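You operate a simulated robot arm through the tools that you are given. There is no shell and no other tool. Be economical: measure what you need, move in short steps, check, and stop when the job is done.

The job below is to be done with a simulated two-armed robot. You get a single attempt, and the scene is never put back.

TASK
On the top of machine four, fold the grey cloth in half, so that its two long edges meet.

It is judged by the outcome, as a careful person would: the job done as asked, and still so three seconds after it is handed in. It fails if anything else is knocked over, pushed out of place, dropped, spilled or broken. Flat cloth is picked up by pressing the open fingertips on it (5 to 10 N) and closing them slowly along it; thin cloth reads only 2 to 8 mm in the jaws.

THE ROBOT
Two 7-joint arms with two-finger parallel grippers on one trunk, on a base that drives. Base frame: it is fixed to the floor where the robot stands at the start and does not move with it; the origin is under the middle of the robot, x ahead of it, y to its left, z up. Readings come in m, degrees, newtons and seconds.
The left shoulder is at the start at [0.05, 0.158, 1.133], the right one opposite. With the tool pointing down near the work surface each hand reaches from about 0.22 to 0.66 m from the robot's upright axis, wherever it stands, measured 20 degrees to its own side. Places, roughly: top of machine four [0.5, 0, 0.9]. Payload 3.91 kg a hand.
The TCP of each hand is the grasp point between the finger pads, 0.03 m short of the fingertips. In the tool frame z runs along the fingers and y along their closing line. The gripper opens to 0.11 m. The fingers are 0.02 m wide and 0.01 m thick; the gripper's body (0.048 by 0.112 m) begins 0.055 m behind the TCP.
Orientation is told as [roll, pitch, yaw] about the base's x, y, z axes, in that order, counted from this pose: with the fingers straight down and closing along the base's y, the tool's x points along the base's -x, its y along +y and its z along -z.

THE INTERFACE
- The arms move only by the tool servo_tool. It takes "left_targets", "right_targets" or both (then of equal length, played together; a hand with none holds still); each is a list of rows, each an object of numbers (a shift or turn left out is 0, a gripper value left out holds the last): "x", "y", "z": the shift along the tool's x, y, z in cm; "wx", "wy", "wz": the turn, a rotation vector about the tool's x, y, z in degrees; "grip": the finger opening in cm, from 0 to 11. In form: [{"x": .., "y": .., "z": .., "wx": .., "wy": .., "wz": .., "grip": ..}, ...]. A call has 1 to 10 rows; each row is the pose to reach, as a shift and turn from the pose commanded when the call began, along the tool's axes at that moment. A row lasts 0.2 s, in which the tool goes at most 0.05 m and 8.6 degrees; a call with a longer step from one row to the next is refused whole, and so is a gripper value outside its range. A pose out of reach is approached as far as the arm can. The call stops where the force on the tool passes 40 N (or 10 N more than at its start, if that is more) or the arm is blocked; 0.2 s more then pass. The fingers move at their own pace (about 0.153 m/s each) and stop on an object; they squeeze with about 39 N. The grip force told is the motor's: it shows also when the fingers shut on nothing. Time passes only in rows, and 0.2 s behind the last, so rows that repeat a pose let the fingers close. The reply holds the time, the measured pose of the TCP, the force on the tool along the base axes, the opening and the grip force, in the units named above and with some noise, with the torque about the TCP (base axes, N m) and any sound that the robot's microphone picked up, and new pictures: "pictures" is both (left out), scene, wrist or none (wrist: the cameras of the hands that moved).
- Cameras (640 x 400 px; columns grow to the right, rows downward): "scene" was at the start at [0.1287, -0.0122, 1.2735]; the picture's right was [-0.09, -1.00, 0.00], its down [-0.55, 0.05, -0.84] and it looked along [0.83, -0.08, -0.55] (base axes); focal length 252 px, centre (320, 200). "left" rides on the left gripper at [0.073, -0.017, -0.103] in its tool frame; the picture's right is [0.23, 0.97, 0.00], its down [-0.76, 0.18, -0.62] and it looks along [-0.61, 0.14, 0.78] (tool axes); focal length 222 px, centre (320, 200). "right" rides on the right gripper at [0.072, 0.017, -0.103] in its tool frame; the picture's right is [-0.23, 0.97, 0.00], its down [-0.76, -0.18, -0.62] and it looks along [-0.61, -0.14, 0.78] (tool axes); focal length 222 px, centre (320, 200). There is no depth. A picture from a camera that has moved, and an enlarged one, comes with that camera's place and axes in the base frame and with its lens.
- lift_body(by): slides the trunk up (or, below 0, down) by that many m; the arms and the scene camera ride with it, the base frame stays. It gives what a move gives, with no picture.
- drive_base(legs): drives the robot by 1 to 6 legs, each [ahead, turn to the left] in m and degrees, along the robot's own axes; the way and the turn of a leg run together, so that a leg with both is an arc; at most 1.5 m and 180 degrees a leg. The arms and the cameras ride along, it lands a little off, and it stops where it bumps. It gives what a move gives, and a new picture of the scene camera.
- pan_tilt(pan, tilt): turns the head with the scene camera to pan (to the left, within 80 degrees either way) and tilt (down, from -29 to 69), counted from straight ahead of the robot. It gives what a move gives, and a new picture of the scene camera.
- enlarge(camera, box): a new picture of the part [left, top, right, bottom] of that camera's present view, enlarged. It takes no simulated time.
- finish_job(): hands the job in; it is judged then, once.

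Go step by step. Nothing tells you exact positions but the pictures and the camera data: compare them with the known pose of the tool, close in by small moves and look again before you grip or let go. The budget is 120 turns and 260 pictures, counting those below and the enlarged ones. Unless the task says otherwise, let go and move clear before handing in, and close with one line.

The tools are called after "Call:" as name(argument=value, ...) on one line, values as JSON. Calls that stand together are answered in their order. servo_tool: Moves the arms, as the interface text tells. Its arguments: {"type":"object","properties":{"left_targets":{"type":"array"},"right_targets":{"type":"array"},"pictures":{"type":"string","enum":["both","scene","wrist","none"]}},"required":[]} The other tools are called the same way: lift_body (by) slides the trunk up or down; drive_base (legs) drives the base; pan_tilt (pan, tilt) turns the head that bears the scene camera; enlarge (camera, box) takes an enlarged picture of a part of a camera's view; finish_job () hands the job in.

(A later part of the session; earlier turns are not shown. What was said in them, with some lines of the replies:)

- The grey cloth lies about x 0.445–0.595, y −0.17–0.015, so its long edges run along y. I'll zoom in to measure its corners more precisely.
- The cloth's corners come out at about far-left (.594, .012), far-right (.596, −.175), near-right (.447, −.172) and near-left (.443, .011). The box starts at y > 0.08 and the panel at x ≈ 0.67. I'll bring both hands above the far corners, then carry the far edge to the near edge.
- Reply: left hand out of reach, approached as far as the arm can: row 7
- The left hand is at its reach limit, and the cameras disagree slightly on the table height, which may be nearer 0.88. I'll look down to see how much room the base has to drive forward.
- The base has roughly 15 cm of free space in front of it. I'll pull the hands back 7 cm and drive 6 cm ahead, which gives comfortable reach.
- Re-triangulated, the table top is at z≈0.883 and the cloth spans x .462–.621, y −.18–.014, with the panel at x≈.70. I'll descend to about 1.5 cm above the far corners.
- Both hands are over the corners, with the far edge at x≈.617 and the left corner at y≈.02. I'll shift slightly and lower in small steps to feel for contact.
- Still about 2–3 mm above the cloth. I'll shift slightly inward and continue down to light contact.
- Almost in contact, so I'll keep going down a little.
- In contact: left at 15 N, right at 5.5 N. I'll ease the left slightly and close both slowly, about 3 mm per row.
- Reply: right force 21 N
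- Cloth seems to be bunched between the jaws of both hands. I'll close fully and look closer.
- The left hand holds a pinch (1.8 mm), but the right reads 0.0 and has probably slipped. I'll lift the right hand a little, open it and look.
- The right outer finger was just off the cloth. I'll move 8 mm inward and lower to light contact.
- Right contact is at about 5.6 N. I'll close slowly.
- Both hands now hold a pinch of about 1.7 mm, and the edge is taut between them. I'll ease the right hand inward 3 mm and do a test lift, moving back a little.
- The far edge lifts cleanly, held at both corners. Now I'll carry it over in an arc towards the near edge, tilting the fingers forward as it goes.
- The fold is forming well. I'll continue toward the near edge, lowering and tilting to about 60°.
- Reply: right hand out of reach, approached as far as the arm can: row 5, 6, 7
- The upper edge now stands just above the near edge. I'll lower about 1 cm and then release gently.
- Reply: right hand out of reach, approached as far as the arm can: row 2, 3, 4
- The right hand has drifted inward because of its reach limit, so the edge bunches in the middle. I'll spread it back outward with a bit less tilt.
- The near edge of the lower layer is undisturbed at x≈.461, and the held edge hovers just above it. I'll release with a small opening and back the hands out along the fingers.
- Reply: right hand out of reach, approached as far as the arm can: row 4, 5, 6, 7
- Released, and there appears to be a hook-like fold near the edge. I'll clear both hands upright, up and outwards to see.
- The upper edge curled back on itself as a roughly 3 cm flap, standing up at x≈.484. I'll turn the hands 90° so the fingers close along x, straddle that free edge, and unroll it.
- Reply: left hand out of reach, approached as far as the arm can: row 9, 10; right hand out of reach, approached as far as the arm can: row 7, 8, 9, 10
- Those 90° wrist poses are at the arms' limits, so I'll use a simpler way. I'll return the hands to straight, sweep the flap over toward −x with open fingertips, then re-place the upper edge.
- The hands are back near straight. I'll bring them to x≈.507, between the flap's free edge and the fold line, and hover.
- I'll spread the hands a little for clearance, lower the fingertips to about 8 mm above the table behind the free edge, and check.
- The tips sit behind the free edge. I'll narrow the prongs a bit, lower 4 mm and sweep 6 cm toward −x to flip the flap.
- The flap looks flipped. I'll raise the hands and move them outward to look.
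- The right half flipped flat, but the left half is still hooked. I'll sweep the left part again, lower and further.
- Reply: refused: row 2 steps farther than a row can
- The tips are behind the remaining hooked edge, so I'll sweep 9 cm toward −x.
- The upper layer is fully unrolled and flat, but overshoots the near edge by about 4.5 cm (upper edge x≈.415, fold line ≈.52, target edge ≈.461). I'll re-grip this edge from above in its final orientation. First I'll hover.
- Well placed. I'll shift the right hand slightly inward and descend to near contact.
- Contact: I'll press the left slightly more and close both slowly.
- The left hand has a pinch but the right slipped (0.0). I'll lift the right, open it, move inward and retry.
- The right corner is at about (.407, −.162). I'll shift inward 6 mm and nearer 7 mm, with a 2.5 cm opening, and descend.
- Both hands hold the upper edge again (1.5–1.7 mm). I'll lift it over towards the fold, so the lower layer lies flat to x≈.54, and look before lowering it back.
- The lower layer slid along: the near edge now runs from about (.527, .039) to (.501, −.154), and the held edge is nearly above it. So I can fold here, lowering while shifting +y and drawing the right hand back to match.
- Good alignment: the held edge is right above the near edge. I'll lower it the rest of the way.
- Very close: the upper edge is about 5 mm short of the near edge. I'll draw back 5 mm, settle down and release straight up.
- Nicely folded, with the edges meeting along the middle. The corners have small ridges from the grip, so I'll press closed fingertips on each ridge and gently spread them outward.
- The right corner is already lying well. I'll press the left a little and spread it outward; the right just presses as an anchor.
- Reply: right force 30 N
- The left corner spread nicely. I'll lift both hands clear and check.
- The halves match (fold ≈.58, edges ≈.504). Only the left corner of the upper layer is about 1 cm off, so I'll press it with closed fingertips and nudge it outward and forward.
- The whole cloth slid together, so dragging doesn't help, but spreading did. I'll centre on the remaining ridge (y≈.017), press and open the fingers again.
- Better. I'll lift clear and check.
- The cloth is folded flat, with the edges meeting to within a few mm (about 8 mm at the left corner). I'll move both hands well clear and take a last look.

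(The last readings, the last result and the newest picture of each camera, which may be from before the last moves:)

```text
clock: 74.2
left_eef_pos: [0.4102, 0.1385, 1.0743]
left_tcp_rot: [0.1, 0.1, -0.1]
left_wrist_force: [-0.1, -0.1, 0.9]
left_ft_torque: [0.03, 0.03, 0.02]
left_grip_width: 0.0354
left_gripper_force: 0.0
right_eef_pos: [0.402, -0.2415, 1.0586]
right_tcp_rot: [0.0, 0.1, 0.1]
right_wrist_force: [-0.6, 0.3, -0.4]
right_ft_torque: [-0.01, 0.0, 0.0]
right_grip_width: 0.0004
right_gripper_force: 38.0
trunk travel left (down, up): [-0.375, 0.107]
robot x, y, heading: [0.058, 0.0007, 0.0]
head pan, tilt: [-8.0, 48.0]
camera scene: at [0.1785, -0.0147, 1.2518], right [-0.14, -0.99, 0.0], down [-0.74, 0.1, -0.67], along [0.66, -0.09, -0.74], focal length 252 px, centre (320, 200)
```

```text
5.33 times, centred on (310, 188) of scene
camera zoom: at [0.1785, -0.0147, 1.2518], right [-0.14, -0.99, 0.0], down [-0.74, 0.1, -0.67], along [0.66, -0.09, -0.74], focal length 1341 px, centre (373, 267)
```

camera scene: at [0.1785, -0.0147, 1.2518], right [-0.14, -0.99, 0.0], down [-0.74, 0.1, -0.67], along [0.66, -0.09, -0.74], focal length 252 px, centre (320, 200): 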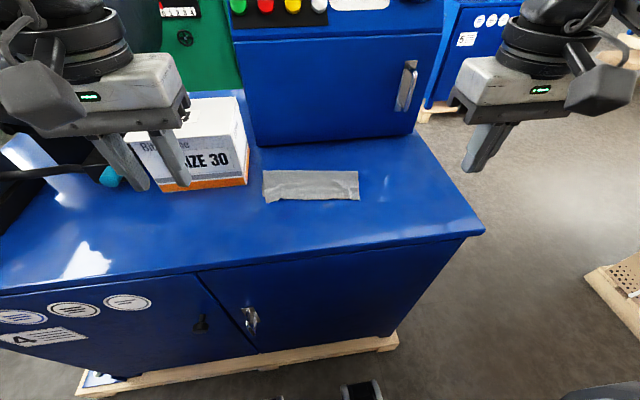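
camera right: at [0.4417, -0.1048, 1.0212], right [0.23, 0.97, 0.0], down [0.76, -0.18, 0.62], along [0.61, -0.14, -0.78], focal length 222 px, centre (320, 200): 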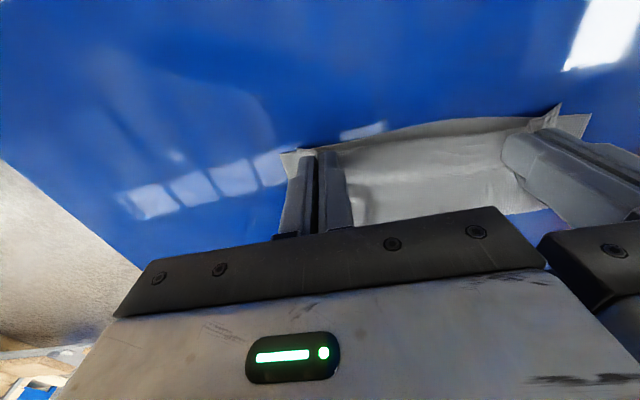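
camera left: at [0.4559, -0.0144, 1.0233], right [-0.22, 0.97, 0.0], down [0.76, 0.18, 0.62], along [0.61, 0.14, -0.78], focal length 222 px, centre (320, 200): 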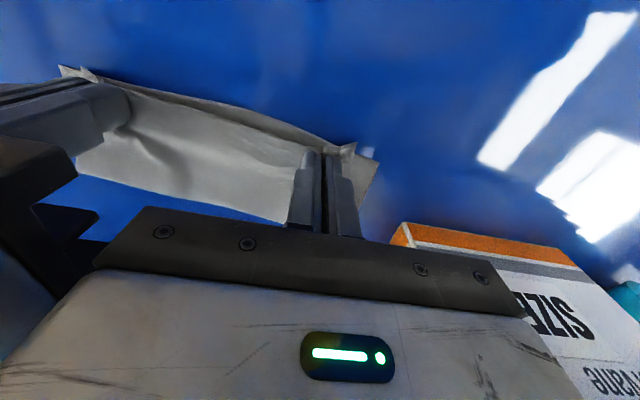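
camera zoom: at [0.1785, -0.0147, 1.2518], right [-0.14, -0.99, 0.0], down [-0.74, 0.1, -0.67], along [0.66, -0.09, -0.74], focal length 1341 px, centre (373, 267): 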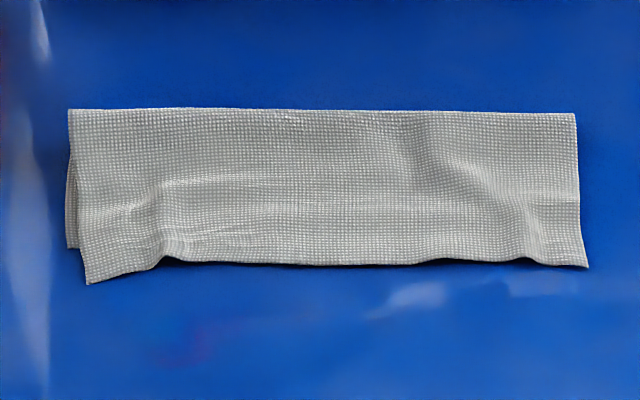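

Measured carefully, the upper layer overshoots the near edge by about 1.5 cm (upper ≈.513, lower ≈.527 at centre). I'll re-grip the overhanging strip, which is only the upper layer, and move it about 1.6 cm forward at low height.

Call:
servo_tool(left_targets=[{"x": -2.5, "y": -3, "grip": 3}, {"x": -5, "y": -6}, {"x": -7.5, "y": -9}, {"x": -10.7, "y": -12.2}, {"x": -10.7, "y": -12.2, "z": 4}, {"x": -10.7, "y": -12.2, "z": 8}, {"x": -10.7, "y": -12.2, "z": 12}, {"x": -10.7, "y": -12.2, "z": 14.4}, {"x": -10.7, "y": -12.2, "z": 14.4}], right_targets=[{"x": -2.5, "y": 0, "grip": 2.7}, {"x": -5, "y": 3}, {"x": -7.5, "y": 6.5}, {"x": -9, "y": 10}, {"x": -10.1, "y": 12, "z": 3}, {"x": -10.1, "y": 12, "z": 7}, {"x": -10.1, "y": 12, "z": 10.5}, {"x": -10.1, "y": 12, "z": 12.9}, {"x": -10.1, "y": 12, "z": 12.9}])

Call:
enlarge(camera="left", box=[240, 80, 400, 180])

Call:
enlarge(camera="right", box=[240, 80, 400, 180])

```text
clock: 76.2
left_eef_pos: [0.5137, 0.0175, 0.9279]
left_tcp_rot: [0.1, 0.1, -0.1]
left_wrist_force: [0.3, -0.7, 0.4]
left_ft_torque: [-0.03, 0.04, 0.01]
left_grip_width: 0.0299
left_gripper_force: 0.1
right_eef_pos: [0.499, -0.1214, 0.9291]
right_tcp_rot: [0.0, -0.1, 0.1]
right_wrist_force: [1.0, 0.7, 0.0]
right_ft_torque: [-0.02, 0.03, 0.03]
right_grip_width: 0.0271
right_gripper_force: 0.0
trunk travel left (down, up): [-0.375, 0.107]
robot x, y, heading: [0.0587, 0.0011, -0.0]
head pan, tilt: [-8.0, 48.0]
camera scene: at [0.1787, -0.0146, 1.2518], right [-0.14, -0.99, 0.0], down [-0.74, 0.1, -0.67], along [0.66, -0.09, -0.74], focal length 252 px, centre (320, 200)
camera right: at [0.4265, -0.103, 1.0317], right [0.23, 0.97, 0.0], down [0.76, -0.18, 0.62], along [0.61, -0.14, -0.78], focal length 222 px, centre (320, 200)
camera left: at [0.4416, -0.001, 1.0309], right [-0.23, 0.97, 0.0], down [0.76, 0.18, 0.62], along [0.61, 0.14, -0.78], focal length 222 px, centre (320, 200)
```

scene: 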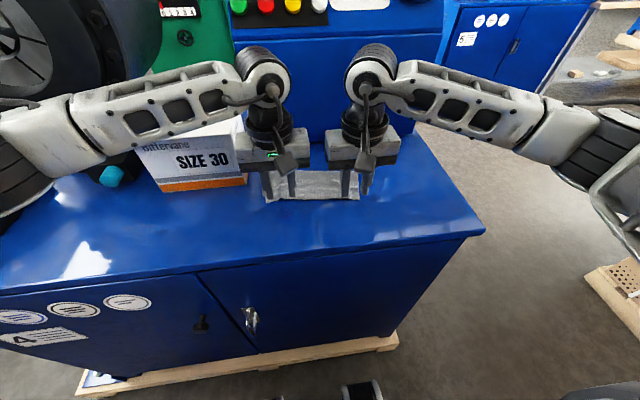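
right: 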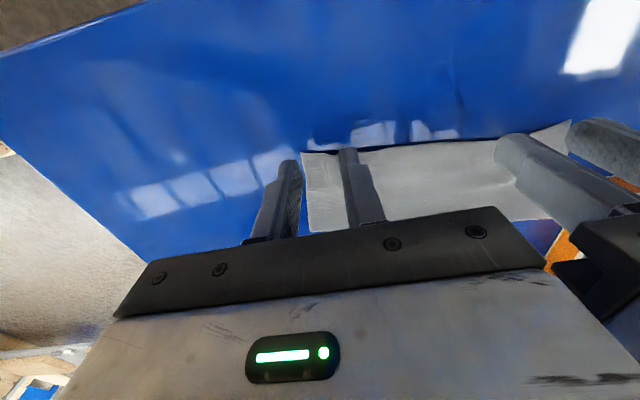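
left: 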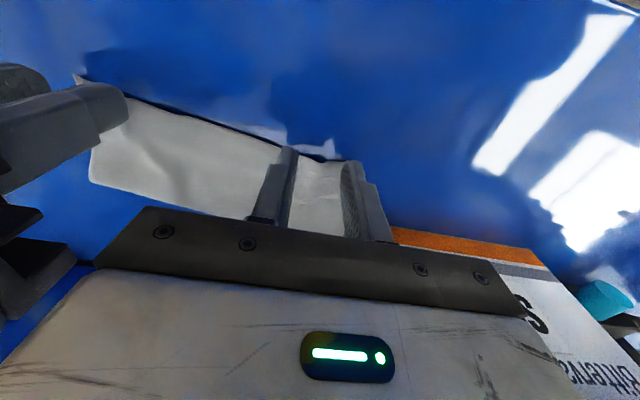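

```text
4.00 times, centred on (320, 130) of left
camera zoom: at [0.4416, -0.001, 1.0309], right [-0.23, 0.97, 0.0], down [0.76, 0.18, 0.62], along [0.61, 0.14, -0.78], focal length 888 px, centre (320, 480)
```

zoom: 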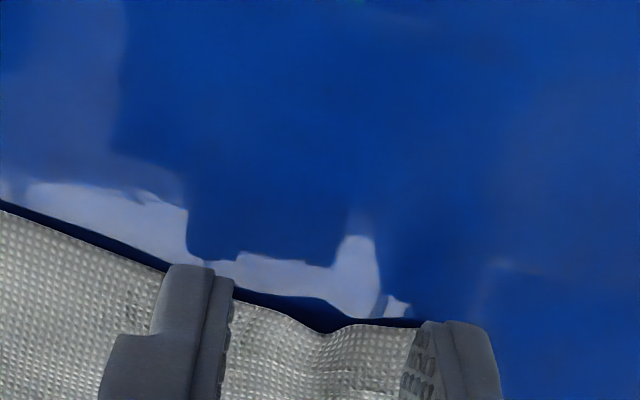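

```text
4.00 times, centred on (320, 130) of right
camera zoom: at [0.4265, -0.103, 1.0317], right [0.23, 0.97, 0.0], down [0.76, -0.18, 0.62], along [0.61, -0.14, -0.78], focal length 888 px, centre (320, 480)
```

zoom: 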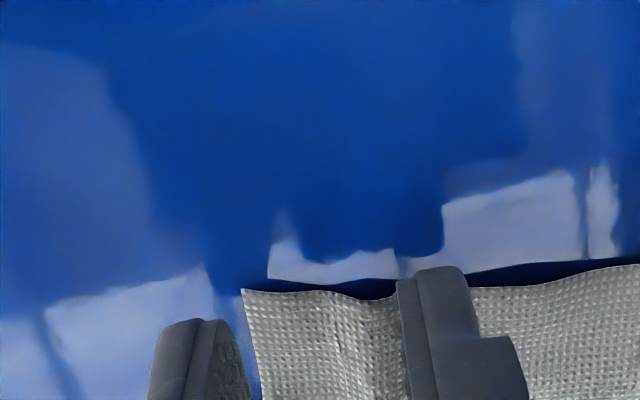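

The corners are at about (.515, .035) and (.495, −.133). I'll shift each hand inward a little and descend to contact.

Call:
servo_tool(left_targets=[{"x": -0.2, "y": -0.5}, {"x": -0.2, "y": -0.5, "z": 0.7}, {"x": -0.2, "y": -0.5, "z": 1.3}, {"x": -0.2, "y": -0.5, "z": 1.6}, {"x": -0.2, "y": -0.5, "z": 1.6}], right_targets=[{"x": -0.2, "y": 0.7}, {"x": -0.2, "y": 0.7, "z": 0.7}, {"x": -0.2, "y": 0.7, "z": 1.3}, {"x": -0.2, "y": 0.7, "z": 1.6}, {"x": -0.2, "y": 0.7, "z": 1.6}], pictures="none")

```text
clock: 77.4
left_eef_pos: [0.5166, 0.0111, 0.9119]
left_tcp_rot: [0.0, 0.0, 0.0]
left_wrist_force: [-0.5, 2.0, 10.7]
left_ft_torque: [-0.17, -0.08, -0.01]
left_grip_width: 0.0298
left_gripper_force: 0.2
right_eef_pos: [0.5004, -0.1144, 0.9134]
right_tcp_rot: [0.1, 0.0, 0.0]
right_wrist_force: [0.5, 0.5, 0.6]
right_ft_torque: [-0.02, -0.01, -0.01]
right_grip_width: 0.027
right_gripper_force: 0.1
trunk travel left (down, up): [-0.375, 0.107]
robot x, y, heading: [0.0635, 0.0004, -0.1]
head pan, tilt: [-8.0, 48.0]
```

Call:
servo_tool(left_targets=[{"z": -0.03}, {"z": -0.03}, {"z": -0.03}], right_targets=[{"z": 0.1}, {"z": 0.25}, {"z": 0.25}], pictures="none")

```text
clock: 78.2
left_eef_pos: [0.5156, 0.0108, 0.9124]
left_tcp_rot: [0.0, 0.0, -0.1]
left_wrist_force: [0.4, 1.0, 8.5]
left_ft_torque: [-0.16, -0.13, 0.01]
left_grip_width: 0.0298
left_gripper_force: 0.1
right_eef_pos: [0.5004, -0.115, 0.9117]
right_tcp_rot: [0.0, -0.1, 0.1]
right_wrist_force: [0.1, 0.4, 7.7]
right_ft_torque: [0.01, -0.06, 0.0]
right_grip_width: 0.0271
right_gripper_force: 0.0
trunk travel left (down, up): [-0.375, 0.107]
robot x, y, heading: [0.0584, 0.004, 0.1]
head pan, tilt: [-8.0, 48.0]
```

Both at about 8 N. I'll close slowly.

Call:
servo_tool(left_targets=[{"grip": 2.7}, {"grip": 2.4}, {"grip": 2.1}, {"grip": 1.8}, {"grip": 1.5}, {"grip": 1.2}, {"grip": 0.9}, {"grip": 0.6}, {"grip": 0.2}, {"grip": 0}], right_targets=[{"grip": 2.6}, {"grip": 2.3}, {"grip": 2.0}, {"grip": 1.7}, {"grip": 1.4}, {"grip": 1.1}, {"grip": 0.8}, {"grip": 0.5}, {"grip": 0.2}, {"grip": 0}], pictures="none")

Call:
enlarge(camera="scene", box=[250, 130, 410, 230])

```text
clock: 80.4
left_eef_pos: [0.5169, 0.0114, 0.9127]
left_tcp_rot: [-0.1, 0.2, -0.2]
left_wrist_force: [0.3, -2.2, 6.1]
left_ft_torque: [-0.12, -0.04, -0.01]
left_grip_width: 0.0017
left_gripper_force: 39.3
right_eef_pos: [0.4995, -0.1156, 0.9116]
right_tcp_rot: [0.0, -0.1, 0.1]
right_wrist_force: [-0.5, 3.0, 14.4]
right_ft_torque: [0.05, -0.14, 0.04]
right_grip_width: 0.0016
right_gripper_force: 39.2
trunk travel left (down, up): [-0.375, 0.107]
robot x, y, heading: [0.0641, 0.004, -0.1]
head pan, tilt: [-8.0, 48.0]
```

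```text
4.00 times, centred on (330, 180) of scene
camera zoom: at [0.1772, -0.0144, 1.252], right [-0.14, -0.99, 0.0], down [-0.73, 0.1, -0.67], along [0.66, -0.09, -0.74], focal length 1006 px, centre (280, 280)
```

zoom: 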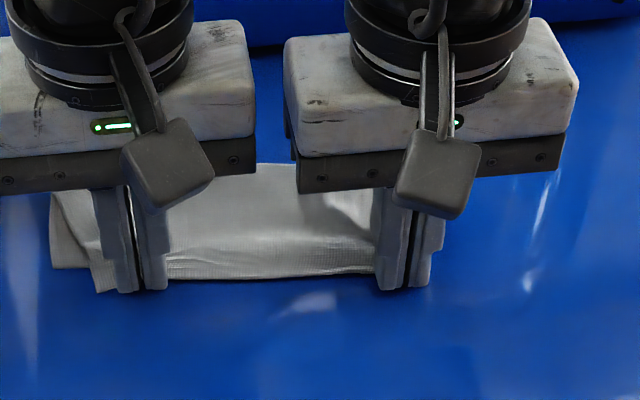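

Both grips are good. I'll lift 2.5 cm with a 1 cm forward shift, so the lower edge becomes visible.

Call:
servo_tool(left_targets=[{"z": -0.6}, {"x": -0.3, "z": -1.2}, {"x": -0.6, "z": -1.8}, {"x": -1.0, "z": -2.5}, {"x": -1.3, "z": -3}, {"x": -1.3, "z": -3}], right_targets=[{"z": -0.6}, {"x": -0.3, "z": -1.2}, {"x": -0.6, "z": -1.8}, {"x": -1.0, "z": -2.5}, {"x": -1.3, "z": -3}, {"x": -1.3, "z": -3}], pictures="none")

Call:
enlarge(camera="scene", box=[250, 130, 410, 230])

Call:
enlarge(camera="left", box=[0, 0, 640, 400])

```text
clock: 81.8
left_eef_pos: [0.5305, 0.0119, 0.942]
left_tcp_rot: [0.1, 0.2, -0.1]
left_wrist_force: [-0.3, -2.1, -0.4]
left_ft_torque: [-0.03, -0.01, 0.0]
left_grip_width: 0.0017
left_gripper_force: 39.6
right_eef_pos: [0.5147, -0.1161, 0.9429]
right_tcp_rot: [0.0, 0.0, 0.1]
right_wrist_force: [-0.5, 1.5, -1.0]
right_ft_torque: [0.04, -0.02, 0.06]
right_grip_width: 0.0014
right_gripper_force: 38.8
trunk travel left (down, up): [-0.375, 0.107]
robot x, y, heading: [0.0605, -0.0008, 0.1]
head pan, tilt: [-8.0, 48.0]
```

```text
4.00 times, centred on (330, 180) of scene
camera zoom: at [0.1787, -0.0146, 1.2517], right [-0.14, -0.99, 0.0], down [-0.74, 0.1, -0.67], along [0.66, -0.09, -0.74], focal length 1006 px, centre (280, 280)
```

zoom: 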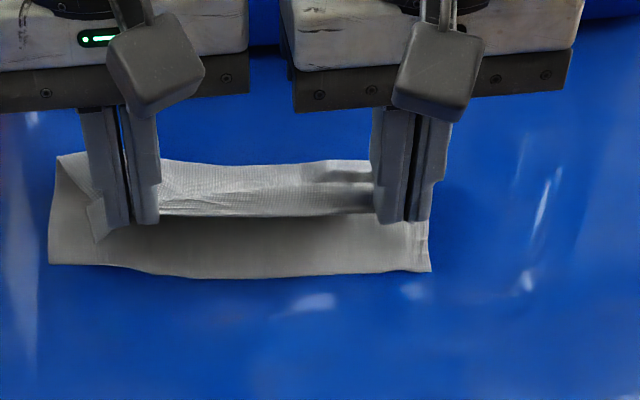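

```text
1.00 times, centred on (320, 200) of left (not enlarged: the box is as wide or as high as the picture)
camera zoom: at [0.4582, -0.007, 1.0459], right [-0.23, 0.97, 0.0], down [0.76, 0.18, 0.62], along [0.6, 0.14, -0.78], focal length 222 px, centre (320, 200)
```

zoom: 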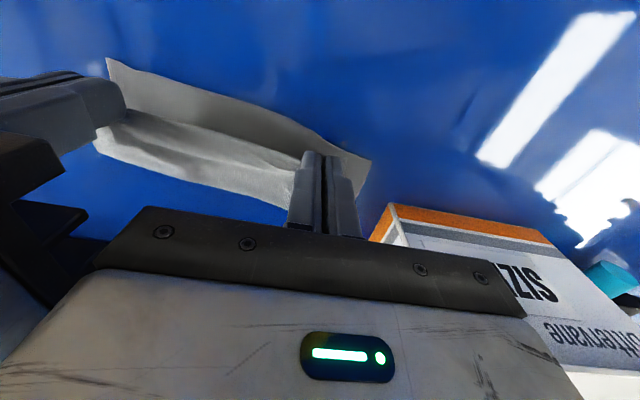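

The lower edge now shows clearly: about .526 below the left grip, .513 mid and .505 below the right. The held edge is nearly above it; I'll shift +y 7 mm, bring the right hand back 5 mm, and lower straight down.

Call:
servo_tool(left_targets=[{"y": 0.3, "z": 0.5}, {"y": 0.6, "z": 1.1}, {"y": 0.7, "z": 1.7}, {"y": 0.7, "z": 2.3}, {"y": 0.7, "z": 2.7}, {"y": 0.7, "z": 2.7}], right_targets=[{"x": 0.1, "y": 0.3, "z": 0.5}, {"x": 0.3, "y": 0.6, "z": 1.1}, {"x": 0.5, "y": 0.7, "z": 1.7}, {"x": 0.5, "y": 0.7, "z": 2.3}, {"x": 0.5, "y": 0.7, "z": 2.8}, {"x": 0.5, "y": 0.7, "z": 2.8}], pictures="none")

Call:
enlarge(camera="scene", box=[250, 130, 410, 230])

```text
clock: 83.2
left_eef_pos: [0.5309, 0.0181, 0.9137]
left_tcp_rot: [0.2, 0.1, 0.0]
left_wrist_force: [0.4, -2.5, 0.5]
left_ft_torque: [-0.08, 0.02, -0.04]
left_grip_width: 0.0017
left_gripper_force: 38.8
right_eef_pos: [0.5098, -0.1089, 0.911]
right_tcp_rot: [0.0, 0.0, 0.1]
right_wrist_force: [0.1, 2.6, 3.9]
right_ft_torque: [0.06, 0.0, 0.03]
right_grip_width: 0.0013
right_gripper_force: 39.1
trunk travel left (down, up): [-0.375, 0.107]
robot x, y, heading: [0.0606, 0.0032, -0.1]
head pan, tilt: [-8.0, 48.0]
```

```text
4.00 times, centred on (330, 180) of scene
camera zoom: at [0.1784, -0.0146, 1.2518], right [-0.14, -0.99, 0.0], down [-0.74, 0.1, -0.67], along [0.66, -0.09, -0.74], focal length 1006 px, centre (280, 280)
```

zoom: 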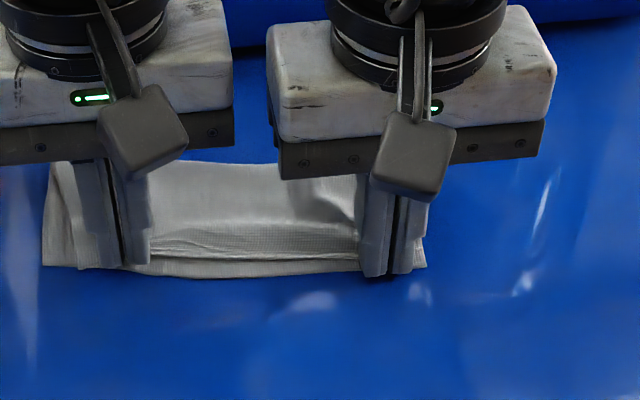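

The upper edge sits about 6 mm inside the lower edge, and on release it relaxes outward. I'll draw back 2 mm and release.

Call:
servo_tool(left_targets=[{"x": 0.2}, {"x": 0.2, "grip": 0.6}, {"x": 0.2, "grip": 1.4}, {"x": 0.2, "grip": 2.2}, {"x": 0.2, "grip": 2.2, "z": -0.5}, {"x": 0.2, "z": -2.5}, {"x": 0.2, "z": -6}, {"x": 0.2, "z": -10}], right_targets=[{"x": 0.1}, {"x": 0.1, "grip": 0.6}, {"x": 0.1, "grip": 1.4}, {"x": 0.1, "grip": 2.2}, {"x": 0.1, "grip": 2.2, "z": -0.5}, {"x": 0.1, "z": -2.5}, {"x": 0.1, "z": -6}, {"x": 0.1, "z": -10}], pictures="none")

Call:
enlarge(camera="scene", box=[250, 150, 370, 225])

```text
clock: 85.0
left_eef_pos: [0.5264, 0.0202, 1.0109]
left_tcp_rot: [0.1, 0.1, -0.1]
left_wrist_force: [0.0, -0.4, -0.1]
left_ft_torque: [-0.01, -0.04, -0.04]
left_grip_width: 0.0221
left_gripper_force: 0.2
right_eef_pos: [0.5079, -0.1103, 1.0142]
right_tcp_rot: [0.0, 0.0, 0.1]
right_wrist_force: [0.1, 0.4, -0.6]
right_ft_torque: [0.0, -0.02, 0.02]
right_grip_width: 0.0219
right_gripper_force: 0.1
trunk travel left (down, up): [-0.375, 0.107]
robot x, y, heading: [0.0622, 0.0012, 0.2]
head pan, tilt: [-8.0, 48.0]
```

```text
5.33 times, centred on (310, 188) of scene
camera zoom: at [0.1783, -0.0146, 1.2517], right [-0.14, -0.99, 0.0], down [-0.74, 0.1, -0.67], along [0.66, -0.09, -0.74], focal length 1341 px, centre (373, 267)
```

zoom: 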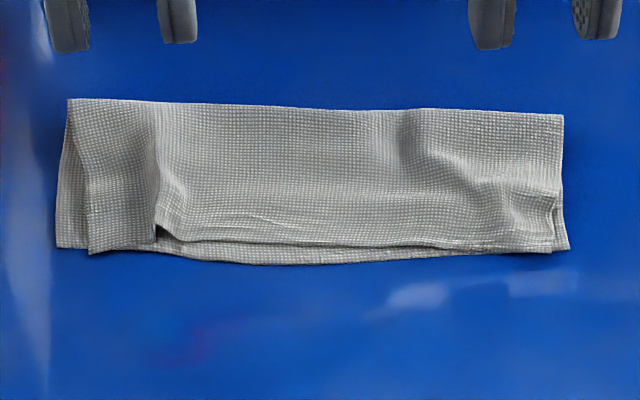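

Much better: the ends are aligned and the middle is within several mm. I'll press and lightly spread the left ridge once more, and press the right bump.

Call:
servo_tool(left_targets=[{"x": -0.6, "y": -0.3, "grip": 0}, {"x": -0.6, "y": -0.3, "z": 3}, {"x": -0.6, "y": -0.3, "z": 6.5}, {"x": -0.6, "y": -0.3, "z": 9}, {"x": -0.6, "y": -0.3, "z": 9.8}, {"x": -0.6, "y": -0.3, "z": 10.0}, {"x": -0.6, "y": -0.3, "z": 10.0, "grip": 0.7}, {"x": -0.6, "y": -0.3, "z": 10.0, "grip": 1.4}, {"x": -0.6, "y": -0.2, "z": 10.0, "grip": 2.1}, {"x": -0.6, "y": -0.1, "z": 10.0, "grip": 2.6}], right_targets=[{"x": -1.2, "y": -1.2, "grip": 0}, {"x": -1.2, "y": -1.2, "z": 3}, {"x": -1.2, "y": -1.2, "z": 6.5}, {"x": -1.2, "y": -1.2, "z": 9}, {"x": -1.2, "y": -1.2, "z": 10}, {"x": -1.2, "y": -1.2, "z": 10.3}, {"x": -1.2, "y": -1.2, "z": 10.3, "grip": 0.4}, {"x": -1.2, "y": -1.2, "z": 10.3, "grip": 0.8}, {"x": -1.2, "y": -1.2, "z": 10.3, "grip": 1.2}, {"x": -1.2, "y": -1.2, "z": 10.3, "grip": 1.5}], pictures="none")

Call:
servo_tool(left_targets=[{"z": -0.5}, {"z": -2}, {"z": -5}, {"z": -9}, {"z": -12, "x": 3, "y": 3}, {"z": -13, "x": 6, "y": 6}, {"z": -13, "x": 9, "y": 9}], right_targets=[{"z": -0.5}, {"z": -2}, {"z": -5}, {"z": -9}, {"z": -12, "x": 3, "y": -3}, {"z": -13, "x": 6, "y": -6}, {"z": -13, "x": 9, "y": -9}], pictures="scene")

Call:
enlarge(camera="scene", box=[250, 150, 370, 225])

```text
clock: 87.2
left_eef_pos: [0.5338, 0.0164, 0.9147]
left_tcp_rot: [0.0, 0.1, -0.1]
left_wrist_force: [0.3, 1.2, -0.7]
left_ft_torque: [0.03, -0.02, -0.05]
left_grip_width: 0.0259
left_gripper_force: 0.1
right_eef_pos: [0.5202, -0.121, 0.9111]
right_tcp_rot: [0.0, -0.2, 0.1]
right_wrist_force: [0.5, -1.0, 15.0]
right_ft_torque: [-0.02, 0.01, 0.06]
right_grip_width: 0.0108
right_gripper_force: 0.1
trunk travel left (down, up): [-0.375, 0.107]
robot x, y, heading: [0.0602, 0.0008, 0.3]
head pan, tilt: [-8.0, 48.0]
```

```text
refused: row 5 steps farther than a row can; nothing moved
```

```text
5.33 times, centred on (310, 188) of scene
camera zoom: at [0.1776, -0.0144, 1.252], right [-0.14, -0.99, 0.0], down [-0.74, 0.1, -0.67], along [0.66, -0.09, -0.74], focal length 1341 px, centre (373, 267)
```

zoom: 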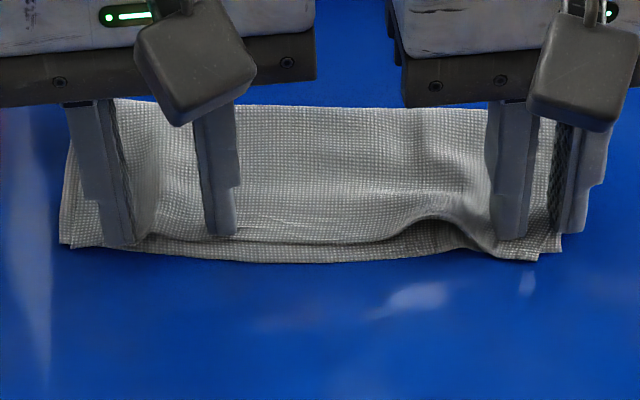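

The left corner is good now; the right spread made a small bump in the edge. I'll lift clear and look.

Call:
servo_tool(left_targets=[{"z": -0.5}, {"z": -2}, {"z": -5}, {"z": -9}, {"z": -11, "x": 2, "y": 2}, {"z": -12, "x": 4, "y": 4}], right_targets=[{"z": -0.5}, {"z": -2}, {"z": -5}, {"z": -9}, {"z": -11, "y": -2}, {"z": -12, "y": -4}], pictures="none")

Call:
enlarge(camera="scene", box=[250, 150, 370, 225])

```text
clock: 88.6
left_eef_pos: [0.4964, 0.0556, 1.0367]
left_tcp_rot: [0.1, 0.1, -0.1]
left_wrist_force: [-0.7, 0.5, 0.2]
left_ft_torque: [0.02, 0.0, 0.0]
left_grip_width: 0.0259
left_gripper_force: 0.2
right_eef_pos: [0.5201, -0.1632, 1.0285]
right_tcp_rot: [0.0, 0.0, 0.1]
right_wrist_force: [0.9, 0.4, -0.4]
right_ft_torque: [-0.03, 0.0, 0.02]
right_grip_width: 0.0146
right_gripper_force: 0.1
trunk travel left (down, up): [-0.375, 0.107]
robot x, y, heading: [0.0632, 0.0032, 0.0]
head pan, tilt: [-8.0, 48.0]
```

```text
5.33 times, centred on (310, 188) of scene
camera zoom: at [0.1784, -0.0145, 1.2518], right [-0.14, -0.99, 0.0], down [-0.74, 0.1, -0.67], along [0.66, -0.09, -0.74], focal length 1341 px, centre (373, 267)
```

zoom: 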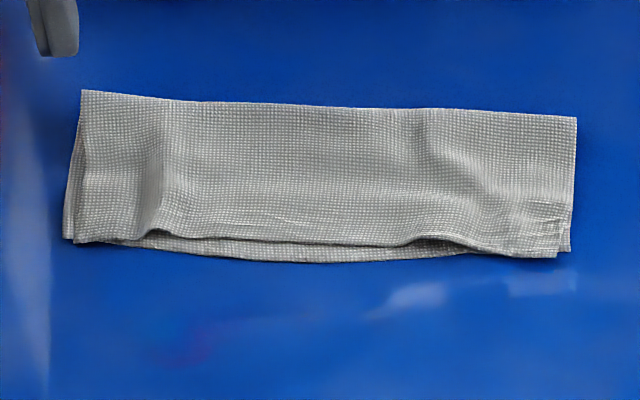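

The corners now coincide and the long edges meet within a few mm. I'll move the hands well clear, then hand in.

Call:
servo_tool(left_targets=[{"z": -2, "x": 2, "y": 2}, {"z": -4, "x": 4, "y": 4}, {"z": -4, "x": 7, "y": 6}, {"z": -4, "x": 8, "y": 7}], right_targets=[{"z": -2, "x": 2, "y": -2}, {"z": -3, "x": 5, "y": -4}, {"z": -3, "x": 8, "y": -6}, {"z": -3, "x": 11, "y": -8}], pictures="scene")

```text
clock: 89.6
left_eef_pos: [0.4133, 0.1263, 1.0755]
left_tcp_rot: [0.1, 0.1, 0.0]
left_wrist_force: [-0.1, 1.2, 0.9]
left_ft_torque: [0.0, -0.02, 0.02]
left_grip_width: 0.0264
left_gripper_force: 0.0
right_eef_pos: [0.4122, -0.2402, 1.0595]
right_tcp_rot: [0.0, -0.1, 0.1]
right_wrist_force: [-0.3, 0.0, -0.1]
right_ft_torque: [0.05, -0.04, 0.01]
right_grip_width: 0.0152
right_gripper_force: 0.0
trunk travel left (down, up): [-0.375, 0.107]
robot x, y, heading: [0.0615, -0.0012, -0.0]
head pan, tilt: [-8.0, 48.0]
camera scene: at [0.1782, -0.0149, 1.2518], right [-0.14, -0.99, 0.0], down [-0.74, 0.1, -0.67], along [0.66, -0.09, -0.74], focal length 252 px, centre (320, 200)
```

scene: 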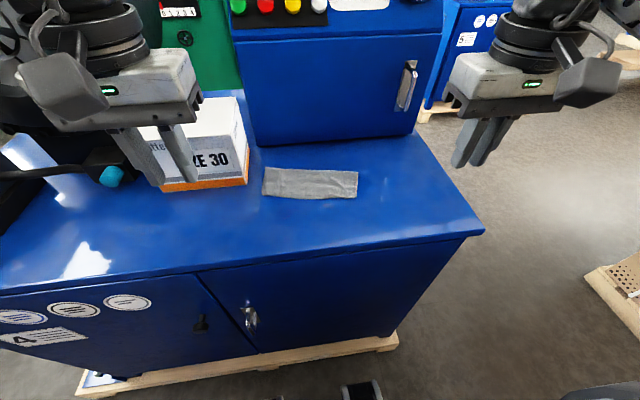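

The folded cloth lies still, the box has not moved, and the hands are clear, so I'm handing in.

Call:
finish_job()

```text
The job is handed in.
```

The grey cloth on machine four is folded in half along its length: the ends of the long edges meet within a few millimetres and the upper edge sits about 8 mm inside the lower one at mid-length. The cloth slid about 5 cm towards the panel during folding; nothing else was disturbed.
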